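You operate a simulated robot arm through the tools that you are given. There is no shell and no other tool. Be economical: measure what you need, move in short steps, check, and stop when the job is done.

You are at the controls of a simulated robot arm. One attempt, no reset.

JOB
Take the grease tray and put it on the shelf of the press bench. Take the pot from the top of the packing bench and put it on the top of the small table. Put the white plug on the top of the packing bench away on the top of the steel bench. Put one of the gears from the top of the packing bench on the card there. Take the can on the top of the packing bench and put it away on the upper shelf of the steel rack. Take the teal cloth on the top of the packing bench and put it away on the top of the steel bench. Do these in any order. Set down upright: pot, can.

Only the result counts: the job must be done as asked and must still hold three seconds after the hand-in. Knocking over, shifting, dropping, spilling or breaking anything else fails it. Flat cloth is picked up by pressing the open fingertips on it (5 to 10 N) and closing them slowly along it; thin cloth reads only 2 to 8 mm in the jaws.

ROBOT AND FRAMES
A 7-joint arm with a two-finger parallel gripper on a trunk, on a base that drives. Base frame: it is fixed to the floor where the robot stands at the start and does not move with it; the origin is under the middle of the robot, x ahead of it, y to its left, z up. Readings come in mm, degrees, newtons and seconds.
With the tool pointing down near the work surface it reaches from about 360 to 740 mm from the robot's upright axis, wherever it stands. Its first joint turns from -143.0 to 143.0 degrees. Places, roughly: can [750, -1250, 1000]; card (13x9x3 cm) [700, -1400, 900]; gear [750, -750, 750]; grease tray [500, 0, 1000]; pot [750, -250, 1000]; shelf of the press bench [-1100, 0, 400]; teal cloth (8x6x3 cm) [1000, -1400, 900]; top of the small table [800, 2600, 900]; top of the steel bench [-1100, 4200, 800]; upper shelf of the steel rack [-1200, 7500, 1000]; white plug (6x6x5 cm) [600, -900, 900]. Payload 3 kg.
The TCP is the grasp point between the finger pads, 30 mm short of the fingertips. In the tool frame z runs along the fingers and y along their closing line. Largest opening 110 mm; finger width 20, thickness 10; the body of the gripper, 48 by 112 mm, starts 55 mm behind the TCP.
Orientation is told as [roll, pitch, yaw] about the base's x, y, z axes, in that order, counted from this pose: with the fingers straight down and closing along the base's y, the tool's x points along the base's -x, its y along +y and its z along -z.

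CONTROLS
- The arm moves only by the tool arm_command. Its argument "steps" is a list of rows, each an object of numbers (a shift or turn left out is 0, a gripper value left out holds the last): "rx", "ry", "rz": the turn, a rotation vector about the base's x, y, z in degrees; "tx", "ty", "tz": the shift along the base's x, y, z in m; "grip": the gripper command, from -1 (shut) to 1 (fully open), values between in proportion. In form: [{"rx": .., "ry": .., "rz": .., "tx": .., "ty": .., "tz": .., "grip": ..}, ...]. A call has 1 to 10 rows; each row shifts and turns the commanded pose from where the row before left it. A row lasts 0.2 s, in which the tool goes at most 50 mm and 8.6 degrees; a call with a longer step from one row to the next is refused whole, and so is a gripper value outside its range. A pose out of reach is approached as far as the arm can. The call stops where the force on the tool passes 40 N (or 10 N more than at its start, if that is more) or the arm is blocked; 0.2 s more then pass. The fingers move at their own pace (about 108 mm/s each) and stop on an object; they squeeze with about 29 N. The grip force told is the motor's: it shows also when the fingers shut on nothing. Time passes only in rows, and 0.2 s behind the last, so rows that do not move let the fingers close. The reply holds the time, the measured pose of the TCP, the force on the tool along the base axes, the opening and the grip force, in the units named above and with some noise, with the torque about the TCP (base axes, N m) and any sound that the robot's microphone picked up.
- Cameras (640 x 400 px; columns grow to the right, rows downward): "scene" is now at [91.4, -62.6, 1683.3]; the picture's right is [-0.98, -0.22, 0.00], its down [-0.19, 0.87, -0.45] and it looks along [0.10, -0.43, -0.90] (base axes); focal length 228 px, centre (320, 200). "wrist" rides on the gripper at [72, 17, -103] in the tool frame; the picture's right is [-0.23, 0.97, 0.00], its down [-0.76, -0.18, -0.62] and it looks along [-0.61, -0.14, 0.78] (tool axes); focal length 222 px, centre (320, 200). There is no depth. A picture from a camera that has moved, and an enlarged one, comes with that camera's place and axes in the base frame and with its lens.
- grab_frame(camera): a new picture of that camera. It takes no simulated time.
- lift_body(by): slides the trunk up (or, below 0, down) by that many mm; the arm and the scene camera ride with it, the base frame stays. It gives what a move gives, with no picture.
- steer(legs): drives the robot by 1 to 6 legs, each [ahead, left, turn to the left] in mm, mm and degrees, along the robot's own axes; the way and the turn of a leg run together, so that a leg with both is an arc; at most 1500 mm and 180 degrees a leg. The arm and the cameras ride along, it lands a little off, and it stops where it bumps. It gives what a move gives.
- aim_head(pan, tilt): turns the head with the scene camera to pan (to the left, within 86 degrees either way) and tilt (down, from -29 to 69), counted from straight ahead of the robot. It gives what a move gives.
- close_up(camera, box): a new picture of the part [left, top, right, bottom] of that camera's present view, enlarged. It takes no simulated time.
- close_job(): hands the job in; it is judged then, once.

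Go step by step. Nothing tells you exact positions but the pictures and the camera data: compare them with the known pose of the tool, close in by small moves and look again before you grip or let go. The budget is 186 turns and 156 pictures, counting those below and the enlarged ones. Unless the task says otherwise, let go and move clear before handing in.

The tools are called after ">>>" as a command line: name --argument value ..., lists and objects as JSON in quotes. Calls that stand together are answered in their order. arm_command: Moves the arm, as the interface text tells. Its arguments: {"type":"object","properties":{"steps":{"type":"array","items":{"type":"object","properties":{"rx":{"type":"number"},"ry":{"type":"number"},"rz":{"type":"number"},"tx":{"type":"number"},"ty":{"type":"number"},"tz":{"type":"number"},"grip":{"type":"number"}}}}},"required":["steps"]} The other tools are called the same way: lift_body (by) slides the trunk up or down; steer (legs) drives the base; aim_head (pan, tilt) turns the head that bears the scene camera; grab_frame (camera) takes a picture; close_up (camera, box) takes an enlarged picture of a part of a camera's view; close_job () hands the job in.

At the start:

```text
time: 0.0
tool_pos: [419.1, -474.2, 999.4]
orientation: [0.0, 0.0, 0.0]
force: [-1.3, -0.6, 0.0]
wrist_torque: [0.02, 0.0, 0.02]
width: 109.9
grip_force: 0.0
trunk travel left (down, up): [-825.0, 65.0]
robot x, y, heading: [-0.7, 1.9, 0.1]
head pan, tilt: [-77.5, 63.5]
```

scene: 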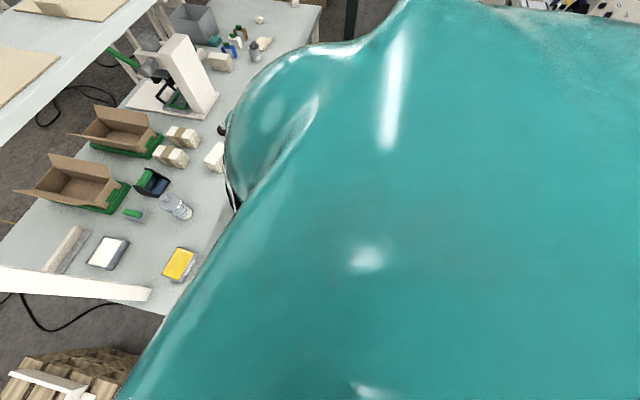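
wrist: 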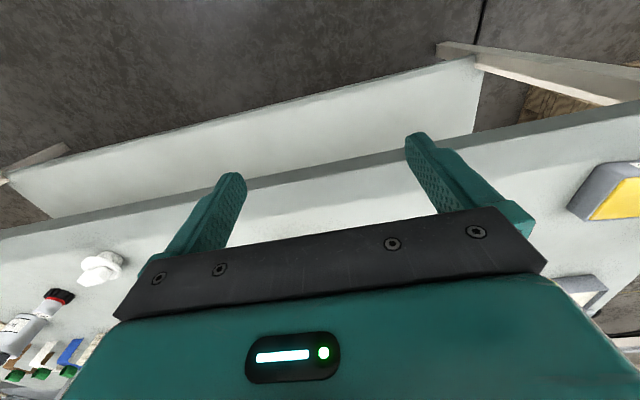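

I see the packing bench to the robot's right, with the arm blocking most of the scene camera. I'll turn the head to survey the bench first.

>>> aim_head --pan -30 --tilt 35

>>> grab_frame --camera "scene"

>>> aim_head --pan -65 --tilt 30

>>> grab_frame --camera "scene"

>>> aim_head --pan 40 --tilt 25

>>> grab_frame --camera "scene"

```text
time: 1.1
tool_pos: [419.7, -472.5, 999.7]
orientation: [0.1, -0.1, 0.0]
force: [-0.3, -0.9, 0.5]
wrist_torque: [-0.01, 0.01, -0.01]
width: 109.8
grip_force: 0.1
trunk travel left (down, up): [-825.0, 65.0]
robot x, y, heading: [2.2, -4.3, -0.0]
head pan, tilt: [-30.0, 35.0]
```

```text
153 pictures are left
camera scene: at [154.1, -45.7, 1721.6], right [-0.5, -0.87, 0.0], down [-0.5, 0.29, -0.82], along [0.71, -0.41, -0.57], focal length 228 px, centre (320, 200)
```

scene: 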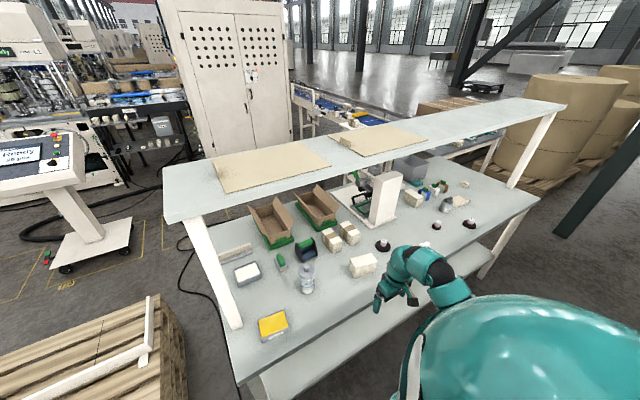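

```text
time: 2.2
tool_pos: [421.3, -472.7, 999.4]
orientation: [0.0, 0.0, 0.0]
force: [-0.6, -1.0, 0.3]
wrist_torque: [0.0, 0.01, 0.0]
width: 110.0
grip_force: 0.0
trunk travel left (down, up): [-825.0, 65.0]
robot x, y, heading: [-1.8, -0.3, -0.2]
head pan, tilt: [-65.0, 30.0]
```

```text
152 pictures are left
camera scene: at [116.2, -83.5, 1729.4], right [-0.91, -0.42, 0.0], down [-0.21, 0.45, -0.87], along [0.37, -0.78, -0.5], focal length 228 px, centre (320, 200)
```

scene: 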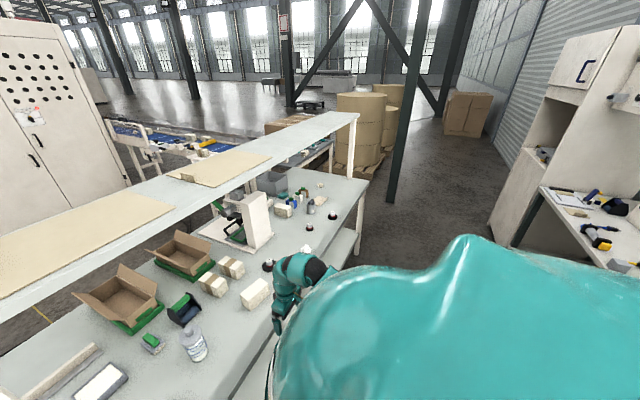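

```text
time: 4.0
tool_pos: [419.7, -472.1, 999.7]
orientation: [-0.1, 0.0, 0.0]
force: [-0.1, 0.3, 0.8]
wrist_torque: [0.01, 0.04, -0.02]
width: 110.1
grip_force: 0.1
trunk travel left (down, up): [-825.0, 65.0]
robot x, y, heading: [2.2, -0.5, -0.1]
head pan, tilt: [40.0, 25.0]
```

```text
151 pictures are left
camera scene: at [148.5, 57.6, 1737.4], right [0.64, -0.77, 0.0], down [-0.32, -0.27, -0.91], along [0.69, 0.58, -0.42], focal length 228 px, centre (320, 200)
```

scene: 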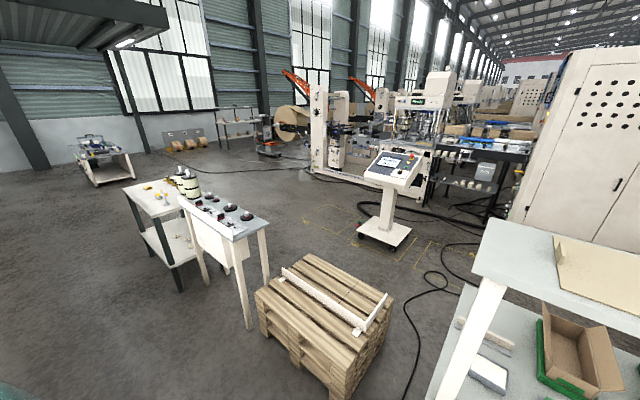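

The packing bench lies along the robot's right-front. I need close-ups to tell the objects apart.

>>> aim_head --pan -30 --tilt 35

>>> close_up --camera "scene" --box '[210, 190, 370, 350]'

>>> close_up --camera "scene" --box '[340, 150, 500, 270]'

>>> aim_head --pan -60 --tilt 35

>>> close_up --camera "scene" --box '[200, 110, 400, 270]'

```text
time: 5.4
tool_pos: [420.3, -471.4, 1000.2]
orientation: [0.0, 0.0, 0.0]
force: [1.4, -0.2, 0.0]
wrist_torque: [0.02, -0.04, -0.01]
width: 110.0
grip_force: 0.0
trunk travel left (down, up): [-825.0, 65.0]
robot x, y, heading: [-0.3, 0.1, 0.2]
head pan, tilt: [-30.0, 35.0]
```

```text
2.50 times, centred on (290, 270) of scene
camera zoom: at [154.2, -45.5, 1721.6], right [-0.5, -0.87, 0.0], down [-0.5, 0.29, -0.82], along [0.71, -0.41, -0.57], focal length 570 px, centre (395, 25)
```

zoom: 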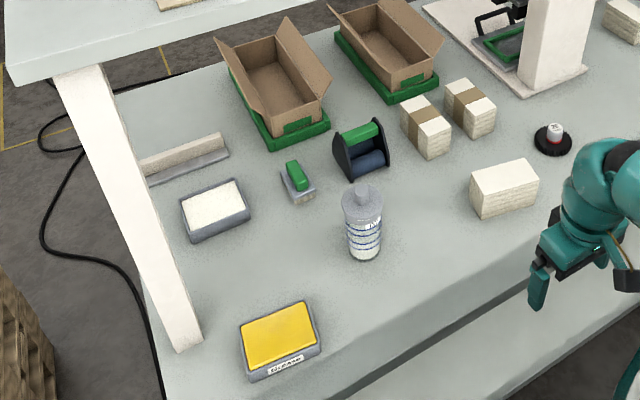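

```text
3.33 times, centred on (420, 210) of scene
camera zoom: at [154.2, -45.5, 1721.6], right [-0.5, -0.87, 0.0], down [-0.5, 0.29, -0.82], along [0.71, -0.41, -0.57], focal length 760 px, centre (-13, 167)
```

zoom: 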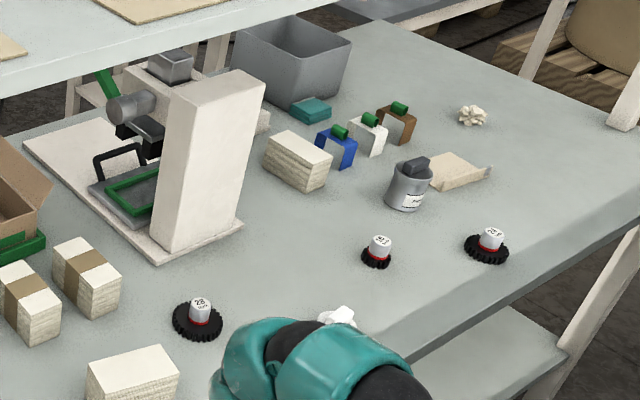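

```text
time: 6.3
tool_pos: [420.2, -473.8, 1000.7]
orientation: [-0.1, 0.1, 0.0]
force: [0.5, 0.6, -0.8]
wrist_torque: [0.03, -0.05, -0.05]
width: 109.8
grip_force: 0.1
trunk travel left (down, up): [-825.0, 65.0]
robot x, y, heading: [-0.5, 1.9, 0.2]
head pan, tilt: [-60.0, 35.0]
```

```text
2.50 times, centred on (300, 190) of scene
camera zoom: at [122.0, -77.8, 1721.6], right [-0.87, -0.5, 0.0], down [-0.29, 0.5, -0.82], along [0.41, -0.71, -0.57], focal length 570 px, centre (370, 225)
```

zoom: 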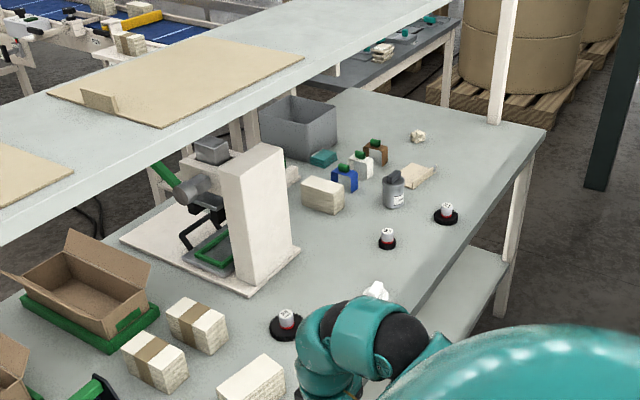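

The yellow tray, the bottle-like pot, the gears with knobs, the white plug, the can and the teal cloth are all in view. I'll zoom in to read labels.

>>> aim_head --pan -20 --tilt 55

>>> grab_frame --camera "scene"

>>> close_up --camera "scene" --box '[260, 110, 380, 230]'

```text
time: 7.4
tool_pos: [421.1, -473.4, 999.7]
orientation: [0.0, 0.0, 0.0]
force: [-0.6, 0.4, -0.6]
wrist_torque: [0.01, -0.01, 0.01]
width: 110.2
grip_force: 0.1
trunk travel left (down, up): [-825.0, 65.0]
robot x, y, heading: [-2.2, 4.6, -0.0]
head pan, tilt: [-20.0, 55.0]
```

```text
147 pictures are left
camera scene: at [145.6, -26.3, 1693.4], right [-0.34, -0.94, 0.0], down [-0.77, 0.28, -0.57], along [0.54, -0.2, -0.82], focal length 228 px, centre (320, 200)
```

scene: 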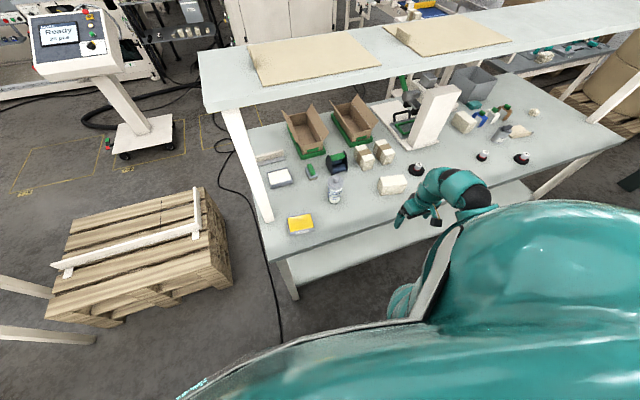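

```text
3.33 times, centred on (320, 170) of scene
camera zoom: at [145.6, -26.3, 1693.4], right [-0.34, -0.94, 0.0], down [-0.77, 0.28, -0.57], along [0.54, -0.2, -0.82], focal length 760 px, centre (320, 300)
```

zoom: 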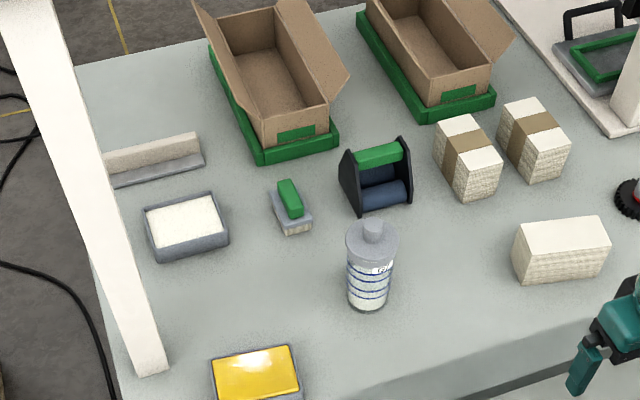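

Bench top seems around z≈870, front edge near x≈480. I'll bring the tool toward the yellow tray to look with the wrist camera.

>>> arm_command --steps '[{"ty": 0.045, "tz": 0.015, "tx": 0.005}, {"ty": 0.045, "tz": 0.015, "tx": 0.005}, {"ty": 0.045, "tz": 0.015, "tx": 0.005}, {"ty": 0.045, "tz": 0.015, "tx": 0.005}, {"ty": 0.045, "tz": 0.015, "tx": 0.005}, {"ty": 0.045, "tz": 0.015, "tx": 0.005}, {"ty": 0.045, "tz": 0.01, "tx": 0.005}, {"ty": 0.045, "tz": 0.0, "tx": 0.005}]'

>>> grab_frame --camera "wrist"

>>> grab_frame --camera "scene"

```text
time: 9.2
tool_pos: [448.5, -122.0, 1066.2]
orientation: [1.7, -0.4, -1.1]
force: [-0.3, 0.1, 0.7]
wrist_torque: [0.0, -0.02, 0.0]
width: 110.0
grip_force: 0.2
out of reach, approached as far as the arm can: row 2, 3, 4, 5, 6, 7, 8
trunk travel left (down, up): [-825.0, 65.0]
robot x, y, heading: [1.8, -2.9, -0.2]
head pan, tilt: [-20.0, 55.0]
```

```text
145 pictures are left
camera wrist: at [374.9, -105.1, 1169.6], right [0.25, 0.97, 0.03], down [0.75, -0.21, 0.62], along [0.61, -0.13, -0.78], focal length 222 px, centre (320, 200)
```

wrist: 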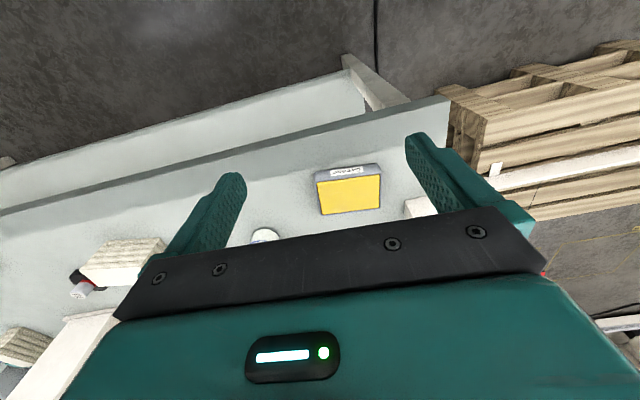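

```text
144 pictures are left
camera scene: at [145.8, -25.0, 1693.4], right [-0.34, -0.94, 0.0], down [-0.77, 0.28, -0.57], along [0.54, -0.2, -0.82], focal length 228 px, centre (320, 200)
```

scene: 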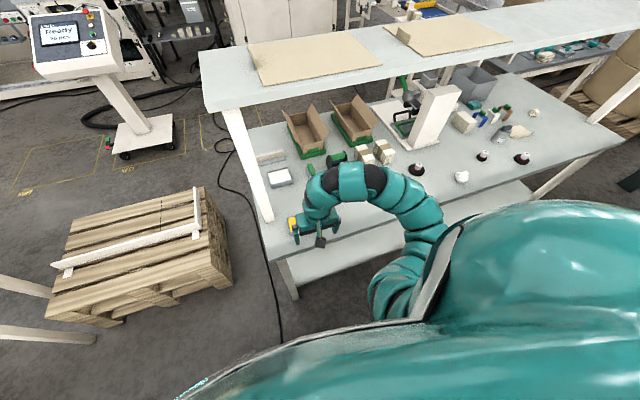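

The tray sits around (590, -105). I'll zoom in to read its label and look at the pot.

>>> close_up --camera "wrist" --box '[230, 150, 400, 250]'

>>> lift_body --by 60

```text
3.76 times, centred on (315, 200) of wrist
camera zoom: at [374.9, -105.1, 1169.6], right [0.25, 0.97, 0.03], down [0.75, -0.21, 0.62], along [0.61, -0.13, -0.78], focal length 836 px, centre (339, 200)
```

zoom: 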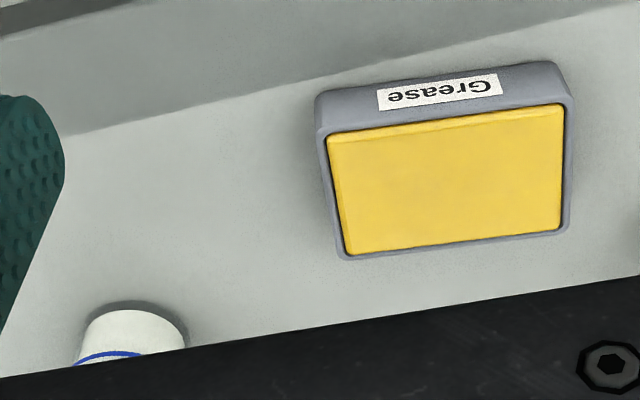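

```text
time: 10.2
tool_pos: [449.2, -123.5, 1125.8]
orientation: [1.8, -0.7, -1.1]
force: [1.1, 0.4, 0.2]
wrist_torque: [-0.01, -0.02, -0.01]
width: 109.8
grip_force: 0.0
trunk travel left (down, up): [-885.0, 5.0]
robot x, y, heading: [0.5, -2.1, 0.3]
head pan, tilt: [-20.0, 55.0]
```

Grease confirmed; tray ≈95×65 mm, centre about (588, -103), turned about -8°. I'll yaw the tool so the fingers close across the short side.

>>> arm_command --steps '[{"rz": -8.5}, {"rz": -8.5}, {"rz": -8.5}, {"rz": -8.5}, {"rz": -8.5}, {"rz": -8.5}, {"rz": -8.5}, {"rz": -8.5}, {"rz": -8.5}, {"rz": -8.5}]'

>>> arm_command --steps '[{"rz": -6, "tx": 0.02}, {"rz": -6, "tx": 0.04}, {"tx": 0.04}, {"tx": 0.02}]'

>>> grab_frame --camera "wrist"

```text
time: 12.4
tool_pos: [449.3, -80.5, 1128.9]
orientation: [2.2, 1.4, -87.7]
force: [0.3, -0.3, -0.2]
wrist_torque: [-0.03, 0.01, -0.03]
width: 110.0
grip_force: 0.0
out of reach, approached as far as the arm can: row 3, 4, 6, 7, 8, 9, 10
trunk travel left (down, up): [-885.0, 5.0]
robot x, y, heading: [-1.0, 0.3, -0.0]
head pan, tilt: [-20.0, 55.0]
```

```text
time: 13.4
tool_pos: [468.6, -81.8, 1127.6]
orientation: [2.9, 2.4, -88.9]
force: [-0.9, 0.0, 0.0]
wrist_torque: [0.02, -0.03, -0.01]
width: 110.1
grip_force: 0.0
out of reach, approached as far as the arm can: row 1, 2, 3, 4
trunk travel left (down, up): [-885.0, 5.0]
robot x, y, heading: [0.5, -3.7, 0.2]
head pan, tilt: [-20.0, 55.0]
```

```text
142 pictures are left
camera wrist: at [477.6, -12.7, 1234.9], right [0.98, -0.21, 0.04], down [-0.19, -0.79, 0.58], along [-0.09, -0.58, -0.81], focal length 222 px, centre (320, 200)
```

wrist: 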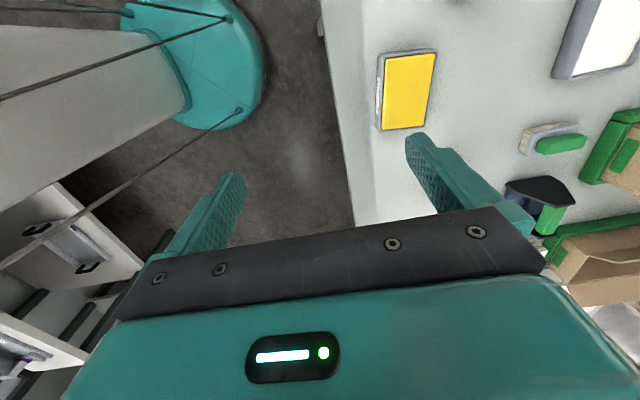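

The pose is too high for reach; descending will bring it in range. Lowering 100 mm.

>>> arm_command --steps '[{"tz": -0.03}, {"tz": -0.03}, {"tz": -0.03}, {"tz": -0.03}, {}]'

>>> grab_frame --camera "wrist"

```text
time: 14.6
tool_pos: [465.8, -82.4, 1007.2]
orientation: [2.5, 2.0, -88.9]
force: [0.2, 0.5, 0.7]
wrist_torque: [0.0, 0.0, 0.0]
width: 109.9
grip_force: 0.0
trunk travel left (down, up): [-885.0, 5.0]
robot x, y, heading: [1.8, 0.0, -0.1]
head pan, tilt: [-20.0, 55.0]
```

```text
141 pictures are left
camera wrist: at [477.3, -11.5, 1114.3], right [0.98, -0.21, 0.04], down [-0.19, -0.79, 0.59], along [-0.1, -0.58, -0.81], focal length 222 px, centre (320, 200)
```

wrist: 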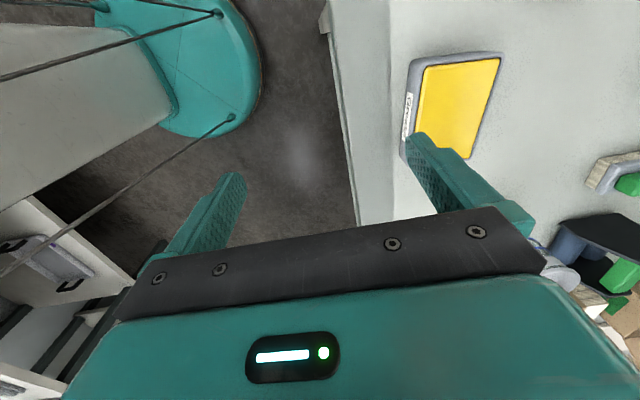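

Two views put the tray's top rim near z≈890. I'll level the tool, set yaw to -98 and centre over the tray, still high.

>>> arm_command --steps '[{"rx": -1, "ry": 1.25, "rz": -4.5, "tx": 0.03, "ty": -0.005}, {"rx": -1, "ry": 1.25, "rz": -4.5, "tx": 0.03, "ty": -0.005}, {"tx": 0.03, "ty": -0.005}, {"tx": 0.033, "ty": -0.004}, {}]'

>>> grab_frame --camera "wrist"

```text
time: 15.8
tool_pos: [588.8, -101.2, 1007.9]
orientation: [0.1, -0.2, -98.0]
force: [-0.1, -0.7, 0.5]
wrist_torque: [0.01, -0.02, -0.01]
width: 110.0
grip_force: 0.0
trunk travel left (down, up): [-885.0, 5.0]
robot x, y, heading: [2.4, -0.9, 0.2]
head pan, tilt: [-20.0, 55.0]
```

```text
140 pictures are left
camera wrist: at [614.7, -30.6, 1111.0], right [0.93, -0.36, 0.0], down [-0.28, -0.73, 0.63], along [-0.22, -0.58, -0.78], focal length 222 px, centre (320, 200)
```

wrist: 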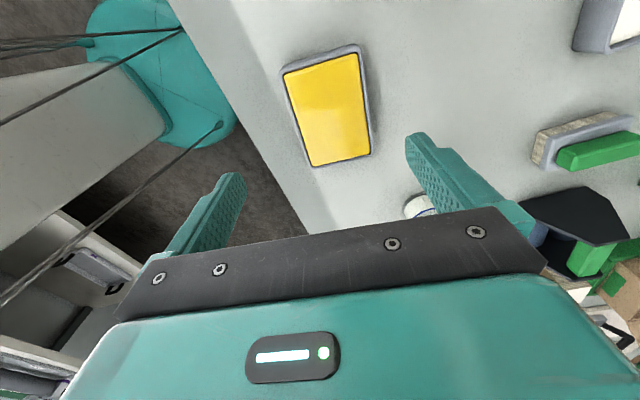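

Tray centre refines to about (600, -101). Shifting 11 mm and descending partway to check clearance.

>>> arm_command --steps '[{"tx": 0.011, "tz": -0.02}, {"tz": -0.03}, {"tz": -0.03}, {}]'

>>> grab_frame --camera "wrist"

>>> close_up --camera "scene" --box '[240, 150, 380, 280]'

```text
time: 16.8
tool_pos: [600.6, -102.2, 927.8]
orientation: [0.1, -0.3, -98.0]
force: [-1.3, 0.2, -0.2]
wrist_torque: [0.01, -0.04, 0.04]
width: 110.0
grip_force: 0.0
trunk travel left (down, up): [-885.0, 5.0]
robot x, y, heading: [0.9, 3.3, 0.1]
head pan, tilt: [-20.0, 55.0]
```

```text
139 pictures are left
camera wrist: at [626.9, -30.7, 1030.4], right [0.93, -0.36, 0.0], down [-0.28, -0.73, 0.63], along [-0.22, -0.58, -0.78], focal length 222 px, centre (320, 200)
```

wrist: 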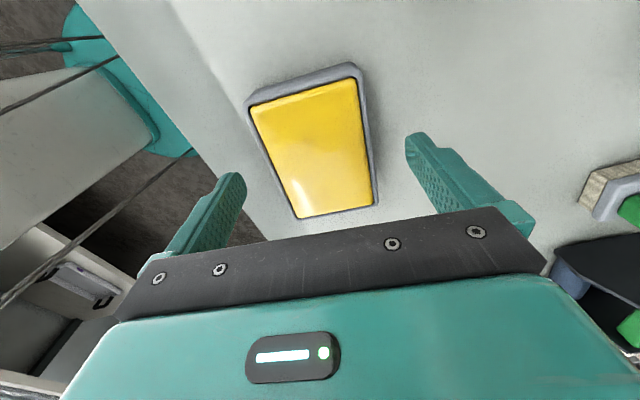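

```text
3.08 times, centred on (310, 215) of scene
camera zoom: at [145.4, -26.2, 1753.4], right [-0.34, -0.94, 0.0], down [-0.77, 0.28, -0.57], along [0.54, -0.2, -0.82], focal length 701 px, centre (351, 154)
```

zoom: 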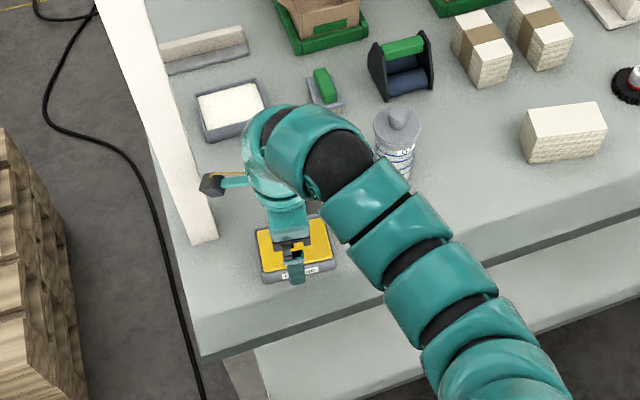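

Centered over the tray. Descending in small steps, watching force.

>>> arm_command --steps '[{"tz": -0.015}, {"tz": -0.01}, {"tz": -0.01}, {}]'

>>> grab_frame --camera "wrist"

>>> close_up --camera "scene" --box '[270, 200, 340, 250]'

```text
time: 17.8
tool_pos: [600.1, -101.9, 893.2]
orientation: [0.1, -0.3, -98.0]
force: [0.7, 0.4, -0.4]
wrist_torque: [0.0, 0.03, -0.03]
width: 110.1
grip_force: 0.0
trunk travel left (down, up): [-885.0, 5.0]
robot x, y, heading: [-2.4, -0.2, -0.1]
head pan, tilt: [-20.0, 55.0]
```

```text
137 pictures are left
camera wrist: at [627.0, -30.3, 996.0], right [0.93, -0.36, 0.0], down [-0.28, -0.73, 0.63], along [-0.22, -0.58, -0.78], focal length 222 px, centre (320, 200)
```

wrist: 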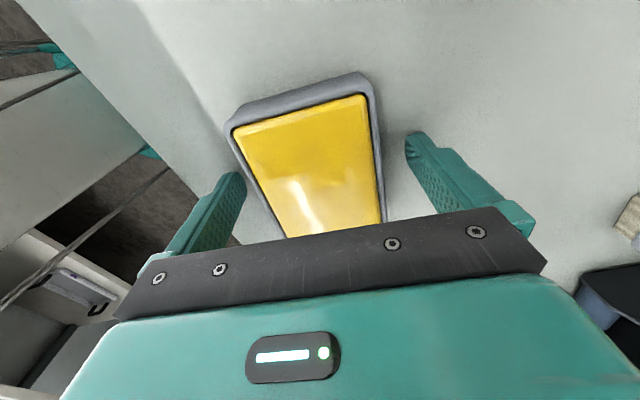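

```text
8.00 times, centred on (305, 225) of scene
camera zoom: at [145.6, -26.1, 1753.4], right [-0.34, -0.94, 0.0], down [-0.77, 0.28, -0.57], along [0.54, -0.2, -0.82], focal length 1823 px, centre (440, 0)
```

zoom: 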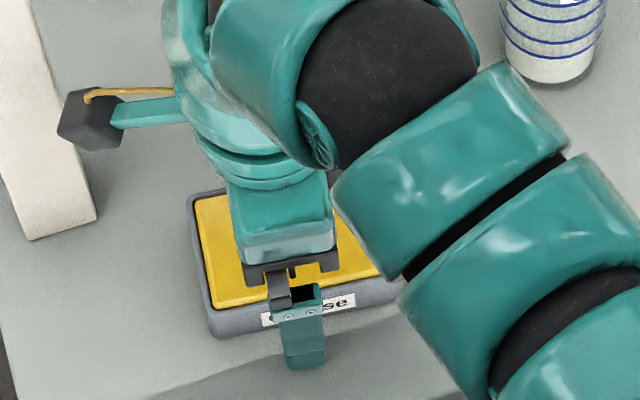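

Fingers straddle the tray. I'll lower in tiny steps to find the bench surface.

>>> arm_command --steps '[{"tz": -0.004}, {"tz": -0.004}, {}]'

```text
time: 18.4
tool_pos: [602.3, -101.9, 890.8]
orientation: [0.6, -0.2, -98.0]
force: [-11.6, -4.1, 30.5]
wrist_torque: [0.26, 2.17, 0.39]
width: 110.1
grip_force: 0.0
trunk travel left (down, up): [-885.0, 5.0]
robot x, y, heading: [-2.9, -2.9, -0.1]
head pan, tilt: [-20.0, 55.0]
stopped in row 3: the force on the tool passed its limit at 46 N (the readings are from after the stop); the commanded pose is now the measured one
```

Bench surface is at z≈861. Raising 4 mm and closing the fingers.

>>> arm_command --steps '[{"tz": 0.004}, {"grip": -1}, {"grip": -1}, {"grip": -1}, {"grip": -1}]'

>>> grab_frame --camera "wrist"

```text
time: 19.6
tool_pos: [603.3, -101.9, 891.3]
orientation: [0.5, -0.2, -98.0]
force: [-0.3, -0.6, 0.9]
wrist_torque: [0.03, -0.06, 0.04]
width: 74.9
grip_force: 29.3
trunk travel left (down, up): [-885.0, 5.0]
robot x, y, heading: [-1.7, 5.1, -0.1]
head pan, tilt: [-20.0, 55.0]
```

```text
135 pictures are left
camera wrist: at [629.3, -30.8, 994.6], right [0.93, -0.36, 0.01], down [-0.29, -0.73, 0.62], along [-0.22, -0.58, -0.78], focal length 222 px, centre (320, 200)
```

wrist: 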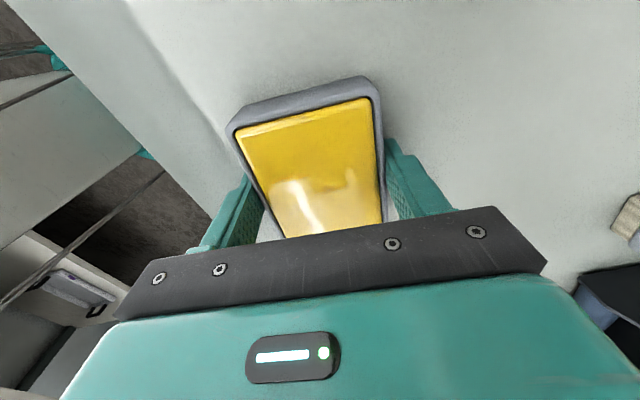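

Gripped at 75 mm. Lifting and retracting.

>>> arm_command --steps '[{"tz": 0.03, "grip": -1}, {"tz": 0.03}, {"tz": 0.03}, {"tz": 0.03}, {"tx": -0.04}, {"tx": -0.04}, {"tx": -0.04}, {"tx": -0.04}, {}]'

>>> steer --legs '[[-100, 0, 0], [0, 0, 90]]'

>>> aim_head --pan 60 --tilt 35

>>> grab_frame --camera "scene"

```text
time: 21.6
tool_pos: [444.6, -101.5, 1011.6]
orientation: [0.4, -0.2, -98.1]
force: [0.0, 0.4, -4.1]
wrist_torque: [0.01, 0.02, 0.02]
width: 74.9
grip_force: 29.2
trunk travel left (down, up): [-885.0, 5.0]
robot x, y, heading: [-2.0, -0.0, 0.1]
head pan, tilt: [-20.0, 55.0]
```

```text
time: 26.6
tool_pos: [2.0, 444.7, 1010.6]
orientation: [0.4, -0.3, -8.0]
force: [0.3, -0.9, -4.7]
wrist_torque: [0.01, 0.06, -0.02]
width: 75.0
grip_force: 29.0
trunk travel left (down, up): [-885.0, 5.0]
robot x, y, heading: [-98.7, -0.8, 90.1]
head pan, tilt: [-20.0, 55.0]
```

```text
time: 28.1
tool_pos: [1.4, 445.1, 1011.6]
orientation: [0.4, -0.2, -8.0]
force: [-0.8, 0.1, -3.6]
wrist_torque: [0.03, 0.06, 0.02]
width: 74.8
grip_force: 28.8
trunk travel left (down, up): [-885.0, 5.0]
robot x, y, heading: [-99.8, 0.5, 90.2]
head pan, tilt: [60.0, 35.0]
```

```text
134 pictures are left
camera scene: at [-177.8, 123.3, 1781.6], right [0.5, 0.87, 0.0], down [0.5, -0.29, -0.82], along [-0.71, 0.41, -0.57], focal length 228 px, centre (320, 200)
```

scene: 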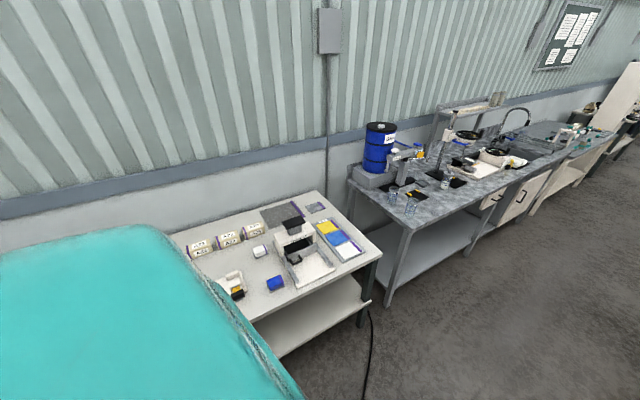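

The press bench (white, with a lower shelf) is to the left. I'll turn to face it.

>>> steer --legs '[[0, 0, 90]]'

>>> aim_head --pan 0 --tilt 50

>>> grab_frame --camera "scene"

>>> aim_head --pan -45 --tilt 45

>>> grab_frame --camera "scene"

>>> grab_frame --camera "wrist"

```text
time: 32.3
tool_pos: [-543.9, 107.2, 1011.6]
orientation: [0.3, -0.2, 81.3]
force: [0.0, -0.3, -4.5]
wrist_torque: [-0.04, 0.01, 0.03]
width: 75.0
grip_force: 28.9
trunk travel left (down, up): [-885.0, 5.0]
robot x, y, heading: [-101.0, 1.8, 179.5]
head pan, tilt: [60.0, 35.0]
```

```text
time: 33.6
tool_pos: [-542.7, 107.8, 1011.0]
orientation: [0.4, -0.2, 81.3]
force: [-0.3, 0.1, -3.9]
wrist_torque: [-0.03, 0.03, 0.0]
width: 75.1
grip_force: 29.3
trunk travel left (down, up): [-885.0, 5.0]
robot x, y, heading: [-99.0, -5.0, 179.2]
head pan, tilt: [0.0, 50.0]
```

```text
133 pictures are left
camera scene: at [-259.2, 0.8, 1759.9], right [0.01, 1.0, 0.0], down [0.77, -0.01, -0.64], along [-0.64, 0.01, -0.77], focal length 228 px, centre (320, 200)
```

scene: 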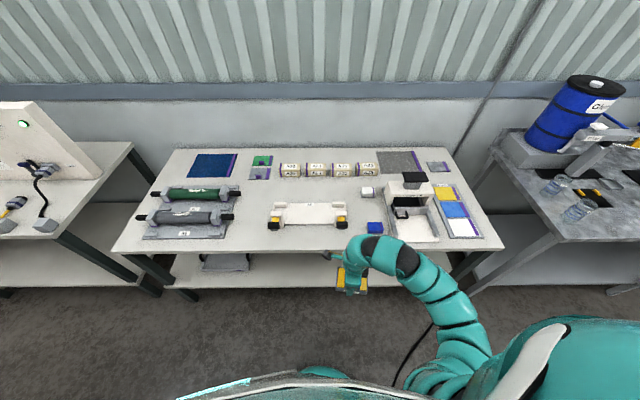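

```text
time: 34.8
tool_pos: [-542.9, 107.7, 1010.4]
orientation: [0.4, -0.2, 81.3]
force: [-0.3, 1.1, -4.0]
wrist_torque: [-0.02, 0.01, 0.02]
width: 74.8
grip_force: 29.2
trunk travel left (down, up): [-885.0, 5.0]
robot x, y, heading: [-101.1, -2.1, 179.3]
head pan, tilt: [-45.0, 45.0]
```

```text
132 pictures are left
camera scene: at [-239.1, 58.1, 1766.7], right [0.71, 0.7, 0.0], down [0.49, -0.51, -0.71], along [-0.49, 0.51, -0.71], focal length 228 px, centre (320, 200)
```

scene: 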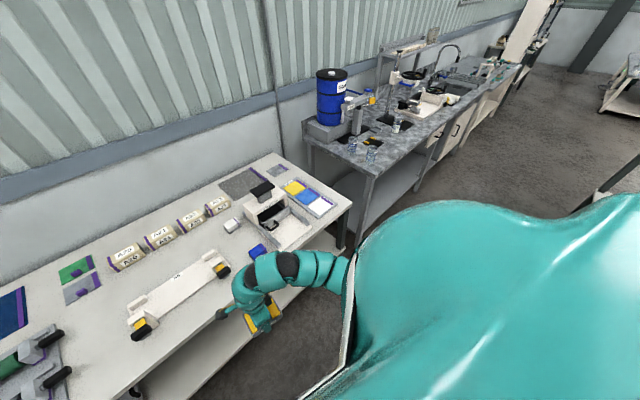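

```text
131 pictures are left
camera wrist: at [-570.8, 39.0, 1114.4], right [-0.93, 0.37, 0.01], down [0.29, 0.72, 0.62], along [0.23, 0.58, -0.78], focal length 222 px, centre (320, 200)
```

wrist: 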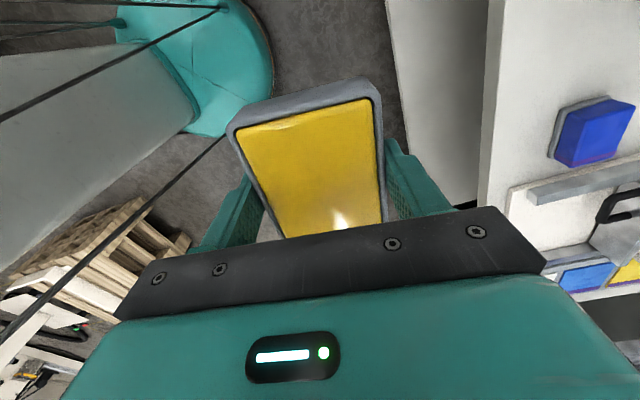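

The shelf lies under the bench top; top front edge about x≈-700. I'll lower the trunk with the tray in front of the bench and look at the shelf opening.

>>> aim_head --pan 0 --tilt 30

>>> lift_body --by -500

>>> grab_frame --camera "scene"

>>> grab_frame --camera "wrist"

```text
time: 35.9
tool_pos: [-542.1, 107.6, 1010.6]
orientation: [0.4, -0.2, 81.4]
force: [0.9, 0.3, -4.2]
wrist_torque: [-0.02, 0.0, 0.06]
width: 74.8
grip_force: 28.8
trunk travel left (down, up): [-885.0, 5.0]
robot x, y, heading: [-101.8, -0.4, 179.5]
head pan, tilt: [0.0, 30.0]
```

```text
refused: -500 is not a number from -400 to 400
```

```text
130 pictures are left
camera scene: at [-272.6, 1.1, 1789.3], right [0.01, 1.0, 0.0], down [0.5, -0.01, -0.87], along [-0.87, 0.01, -0.5], focal length 228 px, centre (320, 200)
```

scene: 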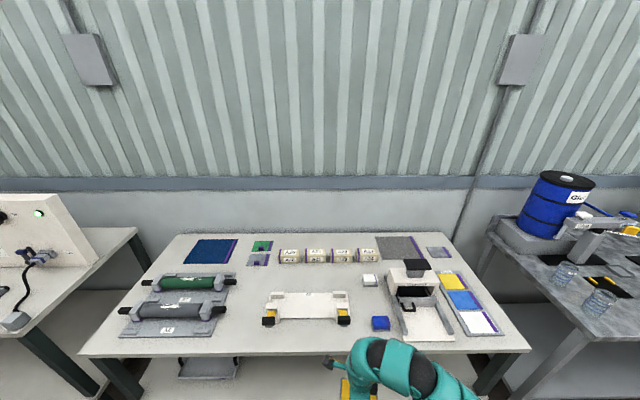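

```text
129 pictures are left
camera wrist: at [-570.8, 39.0, 1114.4], right [-0.93, 0.37, 0.01], down [0.29, 0.72, 0.62], along [0.23, 0.58, -0.78], focal length 222 px, centre (320, 200)
```

wrist: 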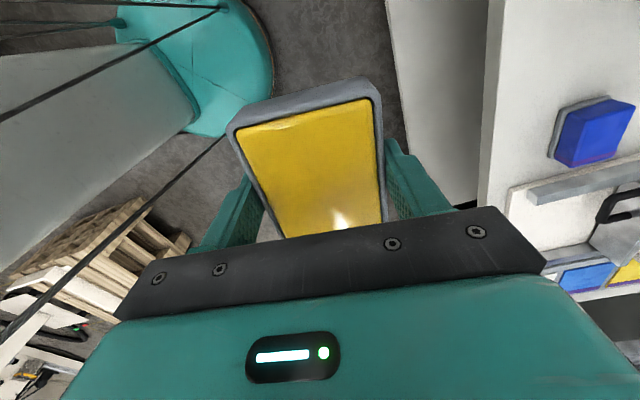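

Limit is 400 per call. Lowering 400 now.

>>> lift_body --by -400

>>> grab_frame --camera "scene"

>>> grab_frame --camera "wrist"

```text
time: 39.7
tool_pos: [-542.2, 106.9, 610.7]
orientation: [0.4, -0.2, 81.3]
force: [-0.2, -0.1, -4.7]
wrist_torque: [0.0, -0.01, 0.0]
width: 74.9
grip_force: 28.9
trunk travel left (down, up): [-485.0, 405.0]
robot x, y, heading: [-96.3, -2.1, 179.1]
head pan, tilt: [0.0, 30.0]
```

```text
128 pictures are left
camera scene: at [-272.5, 0.9, 1389.4], right [0.01, 1.0, 0.0], down [0.5, -0.01, -0.87], along [-0.87, 0.01, -0.5], focal length 228 px, centre (320, 200)
```

scene: 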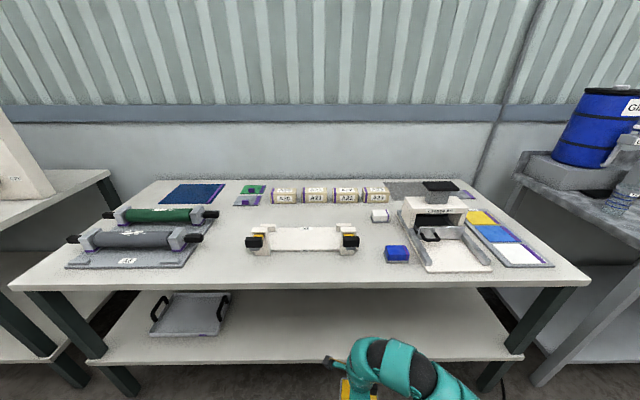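

```text
127 pictures are left
camera wrist: at [-570.7, 38.9, 714.5], right [-0.93, 0.37, 0.01], down [0.29, 0.72, 0.62], along [0.23, 0.58, -0.78], focal length 222 px, centre (320, 200)
```

wrist: 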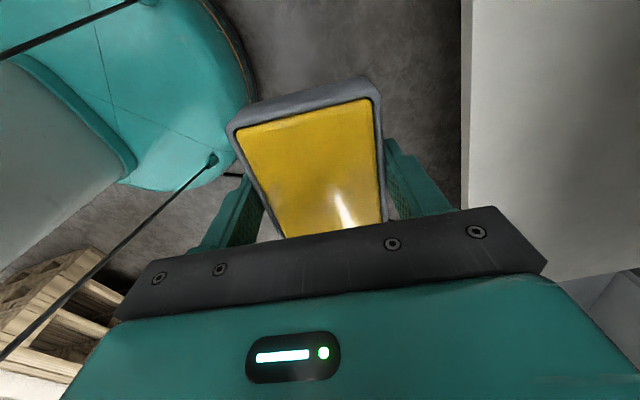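

Bench top surface z≈822, front edge x≈-736, shelf ≈400 flush with it. Lowering to tray bottom ~440 and driving 110 mm nearer.

>>> lift_body --by -130

>>> steer --legs '[[110, 0, 0]]'

>>> grab_frame --camera "scene"

>>> grab_frame --camera "wrist"

```text
time: 41.3
tool_pos: [-542.6, 106.7, 480.5]
orientation: [0.3, -0.2, 81.3]
force: [-0.1, -0.2, -4.6]
wrist_torque: [-0.02, 0.0, 0.0]
width: 74.9
grip_force: 28.6
trunk travel left (down, up): [-355.0, 535.0]
robot x, y, heading: [-99.7, -1.2, 179.2]
head pan, tilt: [0.0, 30.0]
```

```text
time: 42.5
tool_pos: [-653.5, 107.9, 480.9]
orientation: [0.4, -0.2, 81.4]
force: [0.2, 1.2, -4.0]
wrist_torque: [-0.01, -0.01, 0.01]
width: 74.9
grip_force: 28.8
trunk travel left (down, up): [-355.0, 535.0]
robot x, y, heading: [-210.0, -0.2, 179.1]
head pan, tilt: [0.0, 30.0]
```

```text
126 pictures are left
camera scene: at [-383.0, 2.4, 1259.4], right [0.01, 1.0, 0.0], down [0.5, -0.01, -0.87], along [-0.87, 0.01, -0.5], focal length 228 px, centre (320, 200)
```

scene: 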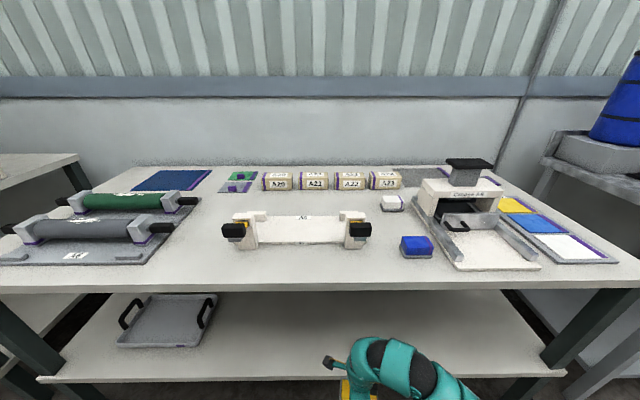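

```text
125 pictures are left
camera wrist: at [-681.3, 40.5, 584.4], right [-0.93, 0.37, 0.01], down [0.3, 0.72, 0.62], along [0.23, 0.58, -0.78], focal length 222 px, centre (320, 200)
```

wrist: 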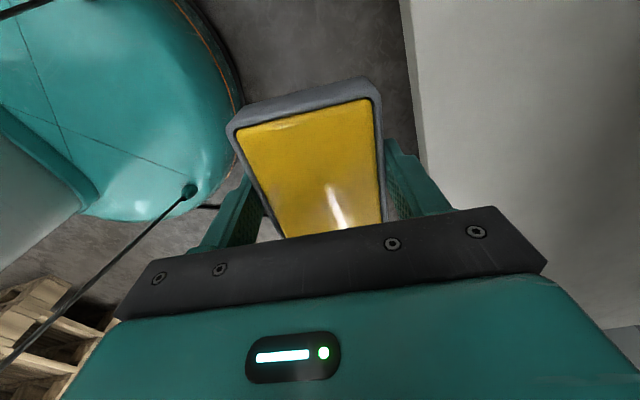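

Shelf front edge at x≈-735, top z≈398. Tray bottom is ~50 mm above it; reaching in 170 mm.

>>> arm_command --steps '[{"tx": -0.03}, {"tx": -0.03}, {"tx": -0.03}, {"tx": -0.03}, {"tx": -0.03}, {"tx": -0.02}, {}]'

>>> grab_frame --camera "scene"

>>> grab_frame --camera "wrist"

```text
time: 44.1
tool_pos: [-823.7, 108.5, 481.1]
orientation: [0.4, -0.2, 81.2]
force: [0.2, 0.4, -4.9]
wrist_torque: [-0.02, -0.01, 0.02]
width: 74.7
grip_force: 28.7
trunk travel left (down, up): [-355.0, 535.0]
robot x, y, heading: [-209.7, 2.1, 179.2]
head pan, tilt: [0.0, 30.0]
```

```text
124 pictures are left
camera scene: at [-383.3, 2.2, 1259.3], right [0.01, 1.0, 0.0], down [0.5, -0.01, -0.87], along [-0.87, 0.01, -0.5], focal length 228 px, centre (320, 200)
```

scene: 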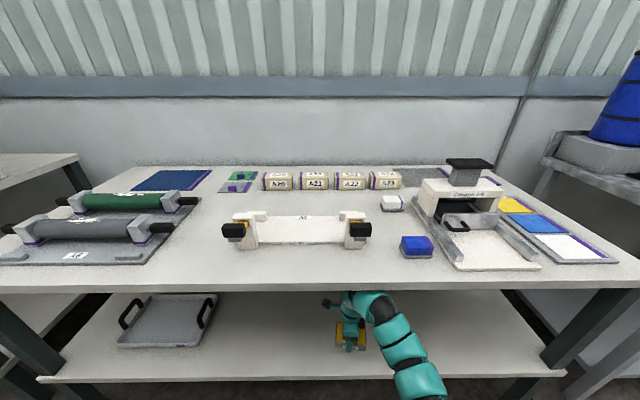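

```text
123 pictures are left
camera wrist: at [-851.6, 40.4, 584.2], right [-0.93, 0.37, 0.01], down [0.29, 0.72, 0.62], along [0.23, 0.58, -0.78], focal length 222 px, centre (320, 200)
```

wrist: 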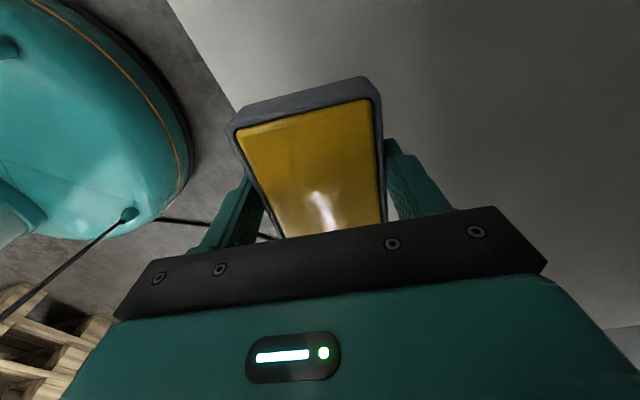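

It's inside and clear. Lowering to touch the shelf.

>>> arm_command --steps '[{"tz": -0.02}, {"tz": -0.02}, {"tz": -0.005}, {"tz": -0.003}, {"tz": -0.003}, {}]'

```text
time: 45.5
tool_pos: [-823.9, 108.2, 429.2]
orientation: [0.4, -0.1, 81.4]
force: [-0.1, 0.0, -4.7]
wrist_torque: [-0.02, 0.0, -0.01]
width: 74.9
grip_force: 29.6
trunk travel left (down, up): [-355.0, 535.0]
robot x, y, heading: [-208.2, 1.9, 179.5]
head pan, tilt: [0.0, 30.0]
```

>>> arm_command --steps '[{"tz": -0.003}, {"tz": -0.003}, {"tz": -0.003}, {"tz": -0.003}, {}]'

```text
time: 46.7
tool_pos: [-822.2, 108.9, 418.9]
orientation: [0.3, -0.2, 81.4]
force: [-0.5, -0.4, -5.2]
wrist_torque: [-0.02, 0.01, 0.02]
width: 74.9
grip_force: 29.1
trunk travel left (down, up): [-355.0, 535.0]
robot x, y, heading: [-208.1, -1.6, 179.3]
head pan, tilt: [0.0, 30.0]
```

No contact yet; continuing down in small steps.

>>> arm_command --steps '[{"tz": -0.003}, {"tz": -0.003}, {"tz": -0.003}, {"tz": -0.003}, {"tz": -0.003}, {}]'

>>> close_up --camera "scene" --box '[300, 280, 460, 400]'

```text
time: 48.1
tool_pos: [-823.5, 109.4, 402.2]
orientation: [0.4, -0.1, 81.3]
force: [-0.1, 0.5, -3.2]
wrist_torque: [-0.01, 0.0, -0.01]
width: 74.8
grip_force: 29.0
trunk travel left (down, up): [-355.0, 535.0]
robot x, y, heading: [-210.9, 0.5, 179.4]
head pan, tilt: [0.0, 30.0]
```

```text
3.33 times, centred on (380, 340) of scene
camera zoom: at [-383.3, 2.3, 1259.3], right [0.01, 1.0, 0.0], down [0.5, -0.01, -0.87], along [-0.87, 0.01, -0.5], focal length 760 px, centre (120, -267)
```

zoom: 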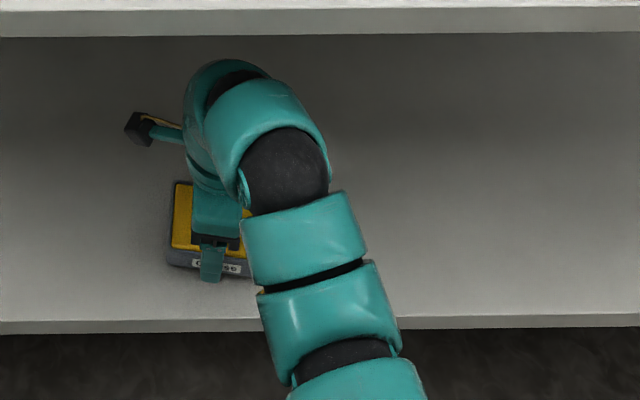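

>>> arm_command --steps '[{"tz": -0.003}, {"tz": -0.003}, {"tz": -0.003}, {"tz": -0.003}, {"tz": -0.003}, {}]'

```text
time: 49.5
tool_pos: [-824.8, 107.5, 389.9]
orientation: [0.7, -0.2, 81.3]
force: [8.4, -0.3, 25.1]
wrist_torque: [-0.08, -1.43, 0.04]
width: 74.9
grip_force: 28.9
trunk travel left (down, up): [-355.0, 535.0]
robot x, y, heading: [-212.6, 0.7, 179.3]
head pan, tilt: [0.0, 30.0]
```

Contact with the shelf. Easing 2 mm, opening, and lifting out.

>>> arm_command --steps '[{"tz": 0.002}, {"grip": 0.5}, {"grip": 1}, {"grip": 1}, {"tz": 0.02}, {"tz": 0.03}, {"tz": 0.03}, {}]'

>>> grab_frame --camera "wrist"

```text
time: 51.3
tool_pos: [-824.0, 107.5, 470.9]
orientation: [0.4, -0.2, 81.3]
force: [-0.2, 0.1, -0.1]
wrist_torque: [-0.02, 0.0, -0.02]
width: 109.9
grip_force: 0.1
trunk travel left (down, up): [-355.0, 535.0]
robot x, y, heading: [-209.5, 2.7, 179.5]
head pan, tilt: [0.0, 30.0]
```

```text
121 pictures are left
camera wrist: at [-851.3, 39.8, 574.1], right [-0.93, 0.37, 0.01], down [0.3, 0.72, 0.62], along [0.23, 0.58, -0.78], focal length 222 px, centre (320, 200)
```

wrist: 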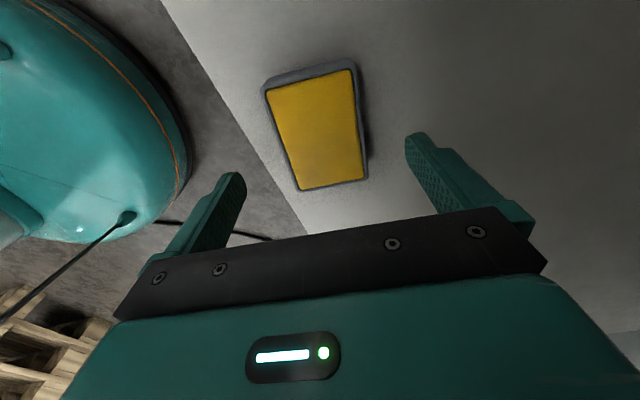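

The tray rests well on the shelf. Retracting, raising the trunk and going back to the packing bench.

>>> arm_command --steps '[{"tx": 0.04}, {"tx": 0.04}, {"tx": 0.04}, {"tx": 0.04}, {"tx": 0.02}, {}]'

>>> steer --legs '[[-150, 0, 0]]'

>>> lift_body --by 400

>>> lift_body --by 130

>>> steer --legs '[[0, 0, 180], [0, -350, 0]]'

>>> aim_head --pan -20 --tilt 45

>>> grab_frame --camera "scene"

```text
time: 52.7
tool_pos: [-642.6, 108.7, 469.8]
orientation: [0.3, -0.2, 81.2]
force: [-0.1, -0.1, 0.3]
wrist_torque: [0.0, 0.03, 0.02]
width: 109.9
grip_force: 0.0
trunk travel left (down, up): [-355.0, 535.0]
robot x, y, heading: [-211.0, -1.5, 179.3]
head pan, tilt: [0.0, 30.0]
```

```text
time: 54.0
tool_pos: [-493.5, 107.0, 470.4]
orientation: [0.4, -0.1, 81.2]
force: [0.1, -0.3, 0.7]
wrist_torque: [-0.03, -0.01, 0.02]
width: 109.9
grip_force: 0.0
trunk travel left (down, up): [-355.0, 535.0]
robot x, y, heading: [-62.7, -3.0, 179.3]
head pan, tilt: [0.0, 30.0]
```

```text
time: 57.9
tool_pos: [-492.8, 106.9, 869.4]
orientation: [0.4, -0.1, 81.2]
force: [-0.1, 0.0, -0.6]
wrist_torque: [0.03, 0.0, -0.02]
width: 110.0
grip_force: 0.1
trunk travel left (down, up): [-755.0, 135.0]
robot x, y, heading: [-58.2, -2.4, 179.3]
head pan, tilt: [0.0, 30.0]
```

```text
time: 59.5
tool_pos: [-492.6, 107.1, 999.9]
orientation: [0.4, -0.2, 81.4]
force: [0.1, 1.0, -0.8]
wrist_torque: [0.02, 0.01, -0.03]
width: 110.0
grip_force: 0.1
trunk travel left (down, up): [-885.0, 5.0]
robot x, y, heading: [-58.7, -0.5, 179.2]
head pan, tilt: [0.0, 30.0]
```

```text
time: 69.0
tool_pos: [360.8, -464.2, 1000.3]
orientation: [0.4, -0.2, -99.5]
force: [0.7, -0.1, 0.2]
wrist_torque: [0.01, 0.0, 0.02]
width: 110.0
grip_force: 0.1
trunk travel left (down, up): [-885.0, 5.0]
robot x, y, heading: [-74.1, -350.6, -1.5]
head pan, tilt: [0.0, 30.0]
```

```text
time: 69.9
tool_pos: [361.2, -464.8, 999.4]
orientation: [0.3, -0.1, -99.7]
force: [0.3, -0.5, 0.5]
wrist_torque: [0.01, 0.0, 0.0]
width: 109.9
grip_force: 0.0
trunk travel left (down, up): [-885.0, 5.0]
robot x, y, heading: [-70.6, -348.3, -1.6]
head pan, tilt: [-20.0, 45.0]
```

```text
120 pictures are left
camera scene: at [83.6, -384.0, 1766.9], right [-0.37, -0.93, 0.0], down [-0.66, 0.26, -0.71], along [0.66, -0.26, -0.71], focal length 228 px, centre (320, 200)
```

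scene: 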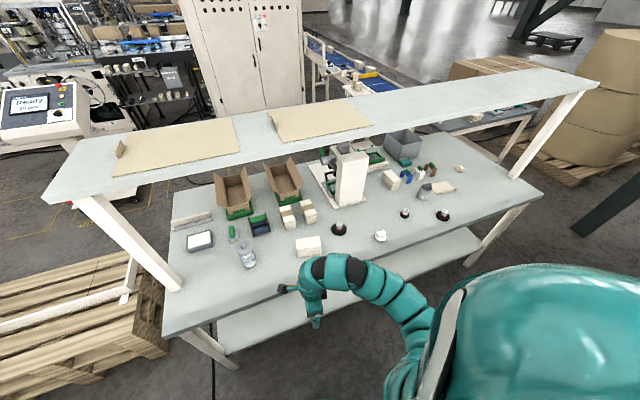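

Good overview. Zooming on the gear/can/card cluster.

>>> close_up --camera "scene" --box '[360, 120, 500, 230]'

>>> close_up --camera "scene" --box '[220, 190, 400, 290]'

```text
3.64 times, centred on (430, 175) of scene
camera zoom: at [83.6, -384.0, 1766.9], right [-0.37, -0.93, 0.0], down [-0.66, 0.26, -0.71], along [0.66, -0.26, -0.71], focal length 829 px, centre (-80, 291)
```

zoom: 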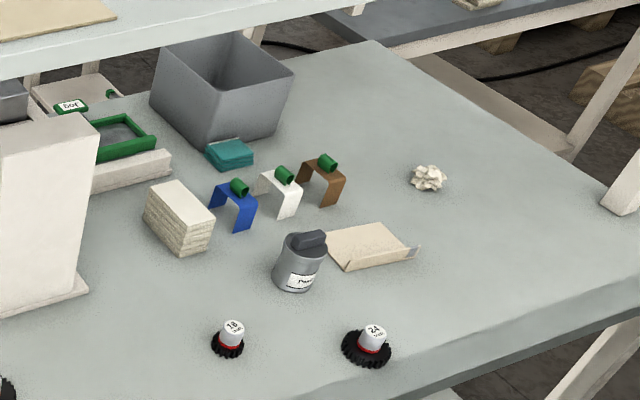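

```text
3.56 times, centred on (310, 240) of scene
camera zoom: at [83.6, -384.0, 1766.9], right [-0.37, -0.93, 0.0], down [-0.66, 0.26, -0.71], along [0.66, -0.26, -0.71], focal length 810 px, centre (356, 58)
```

zoom: 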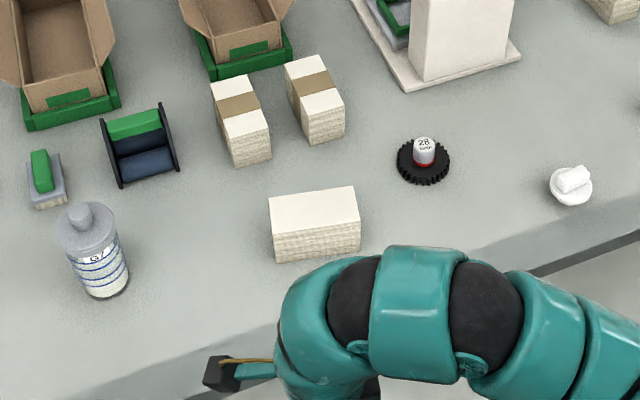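

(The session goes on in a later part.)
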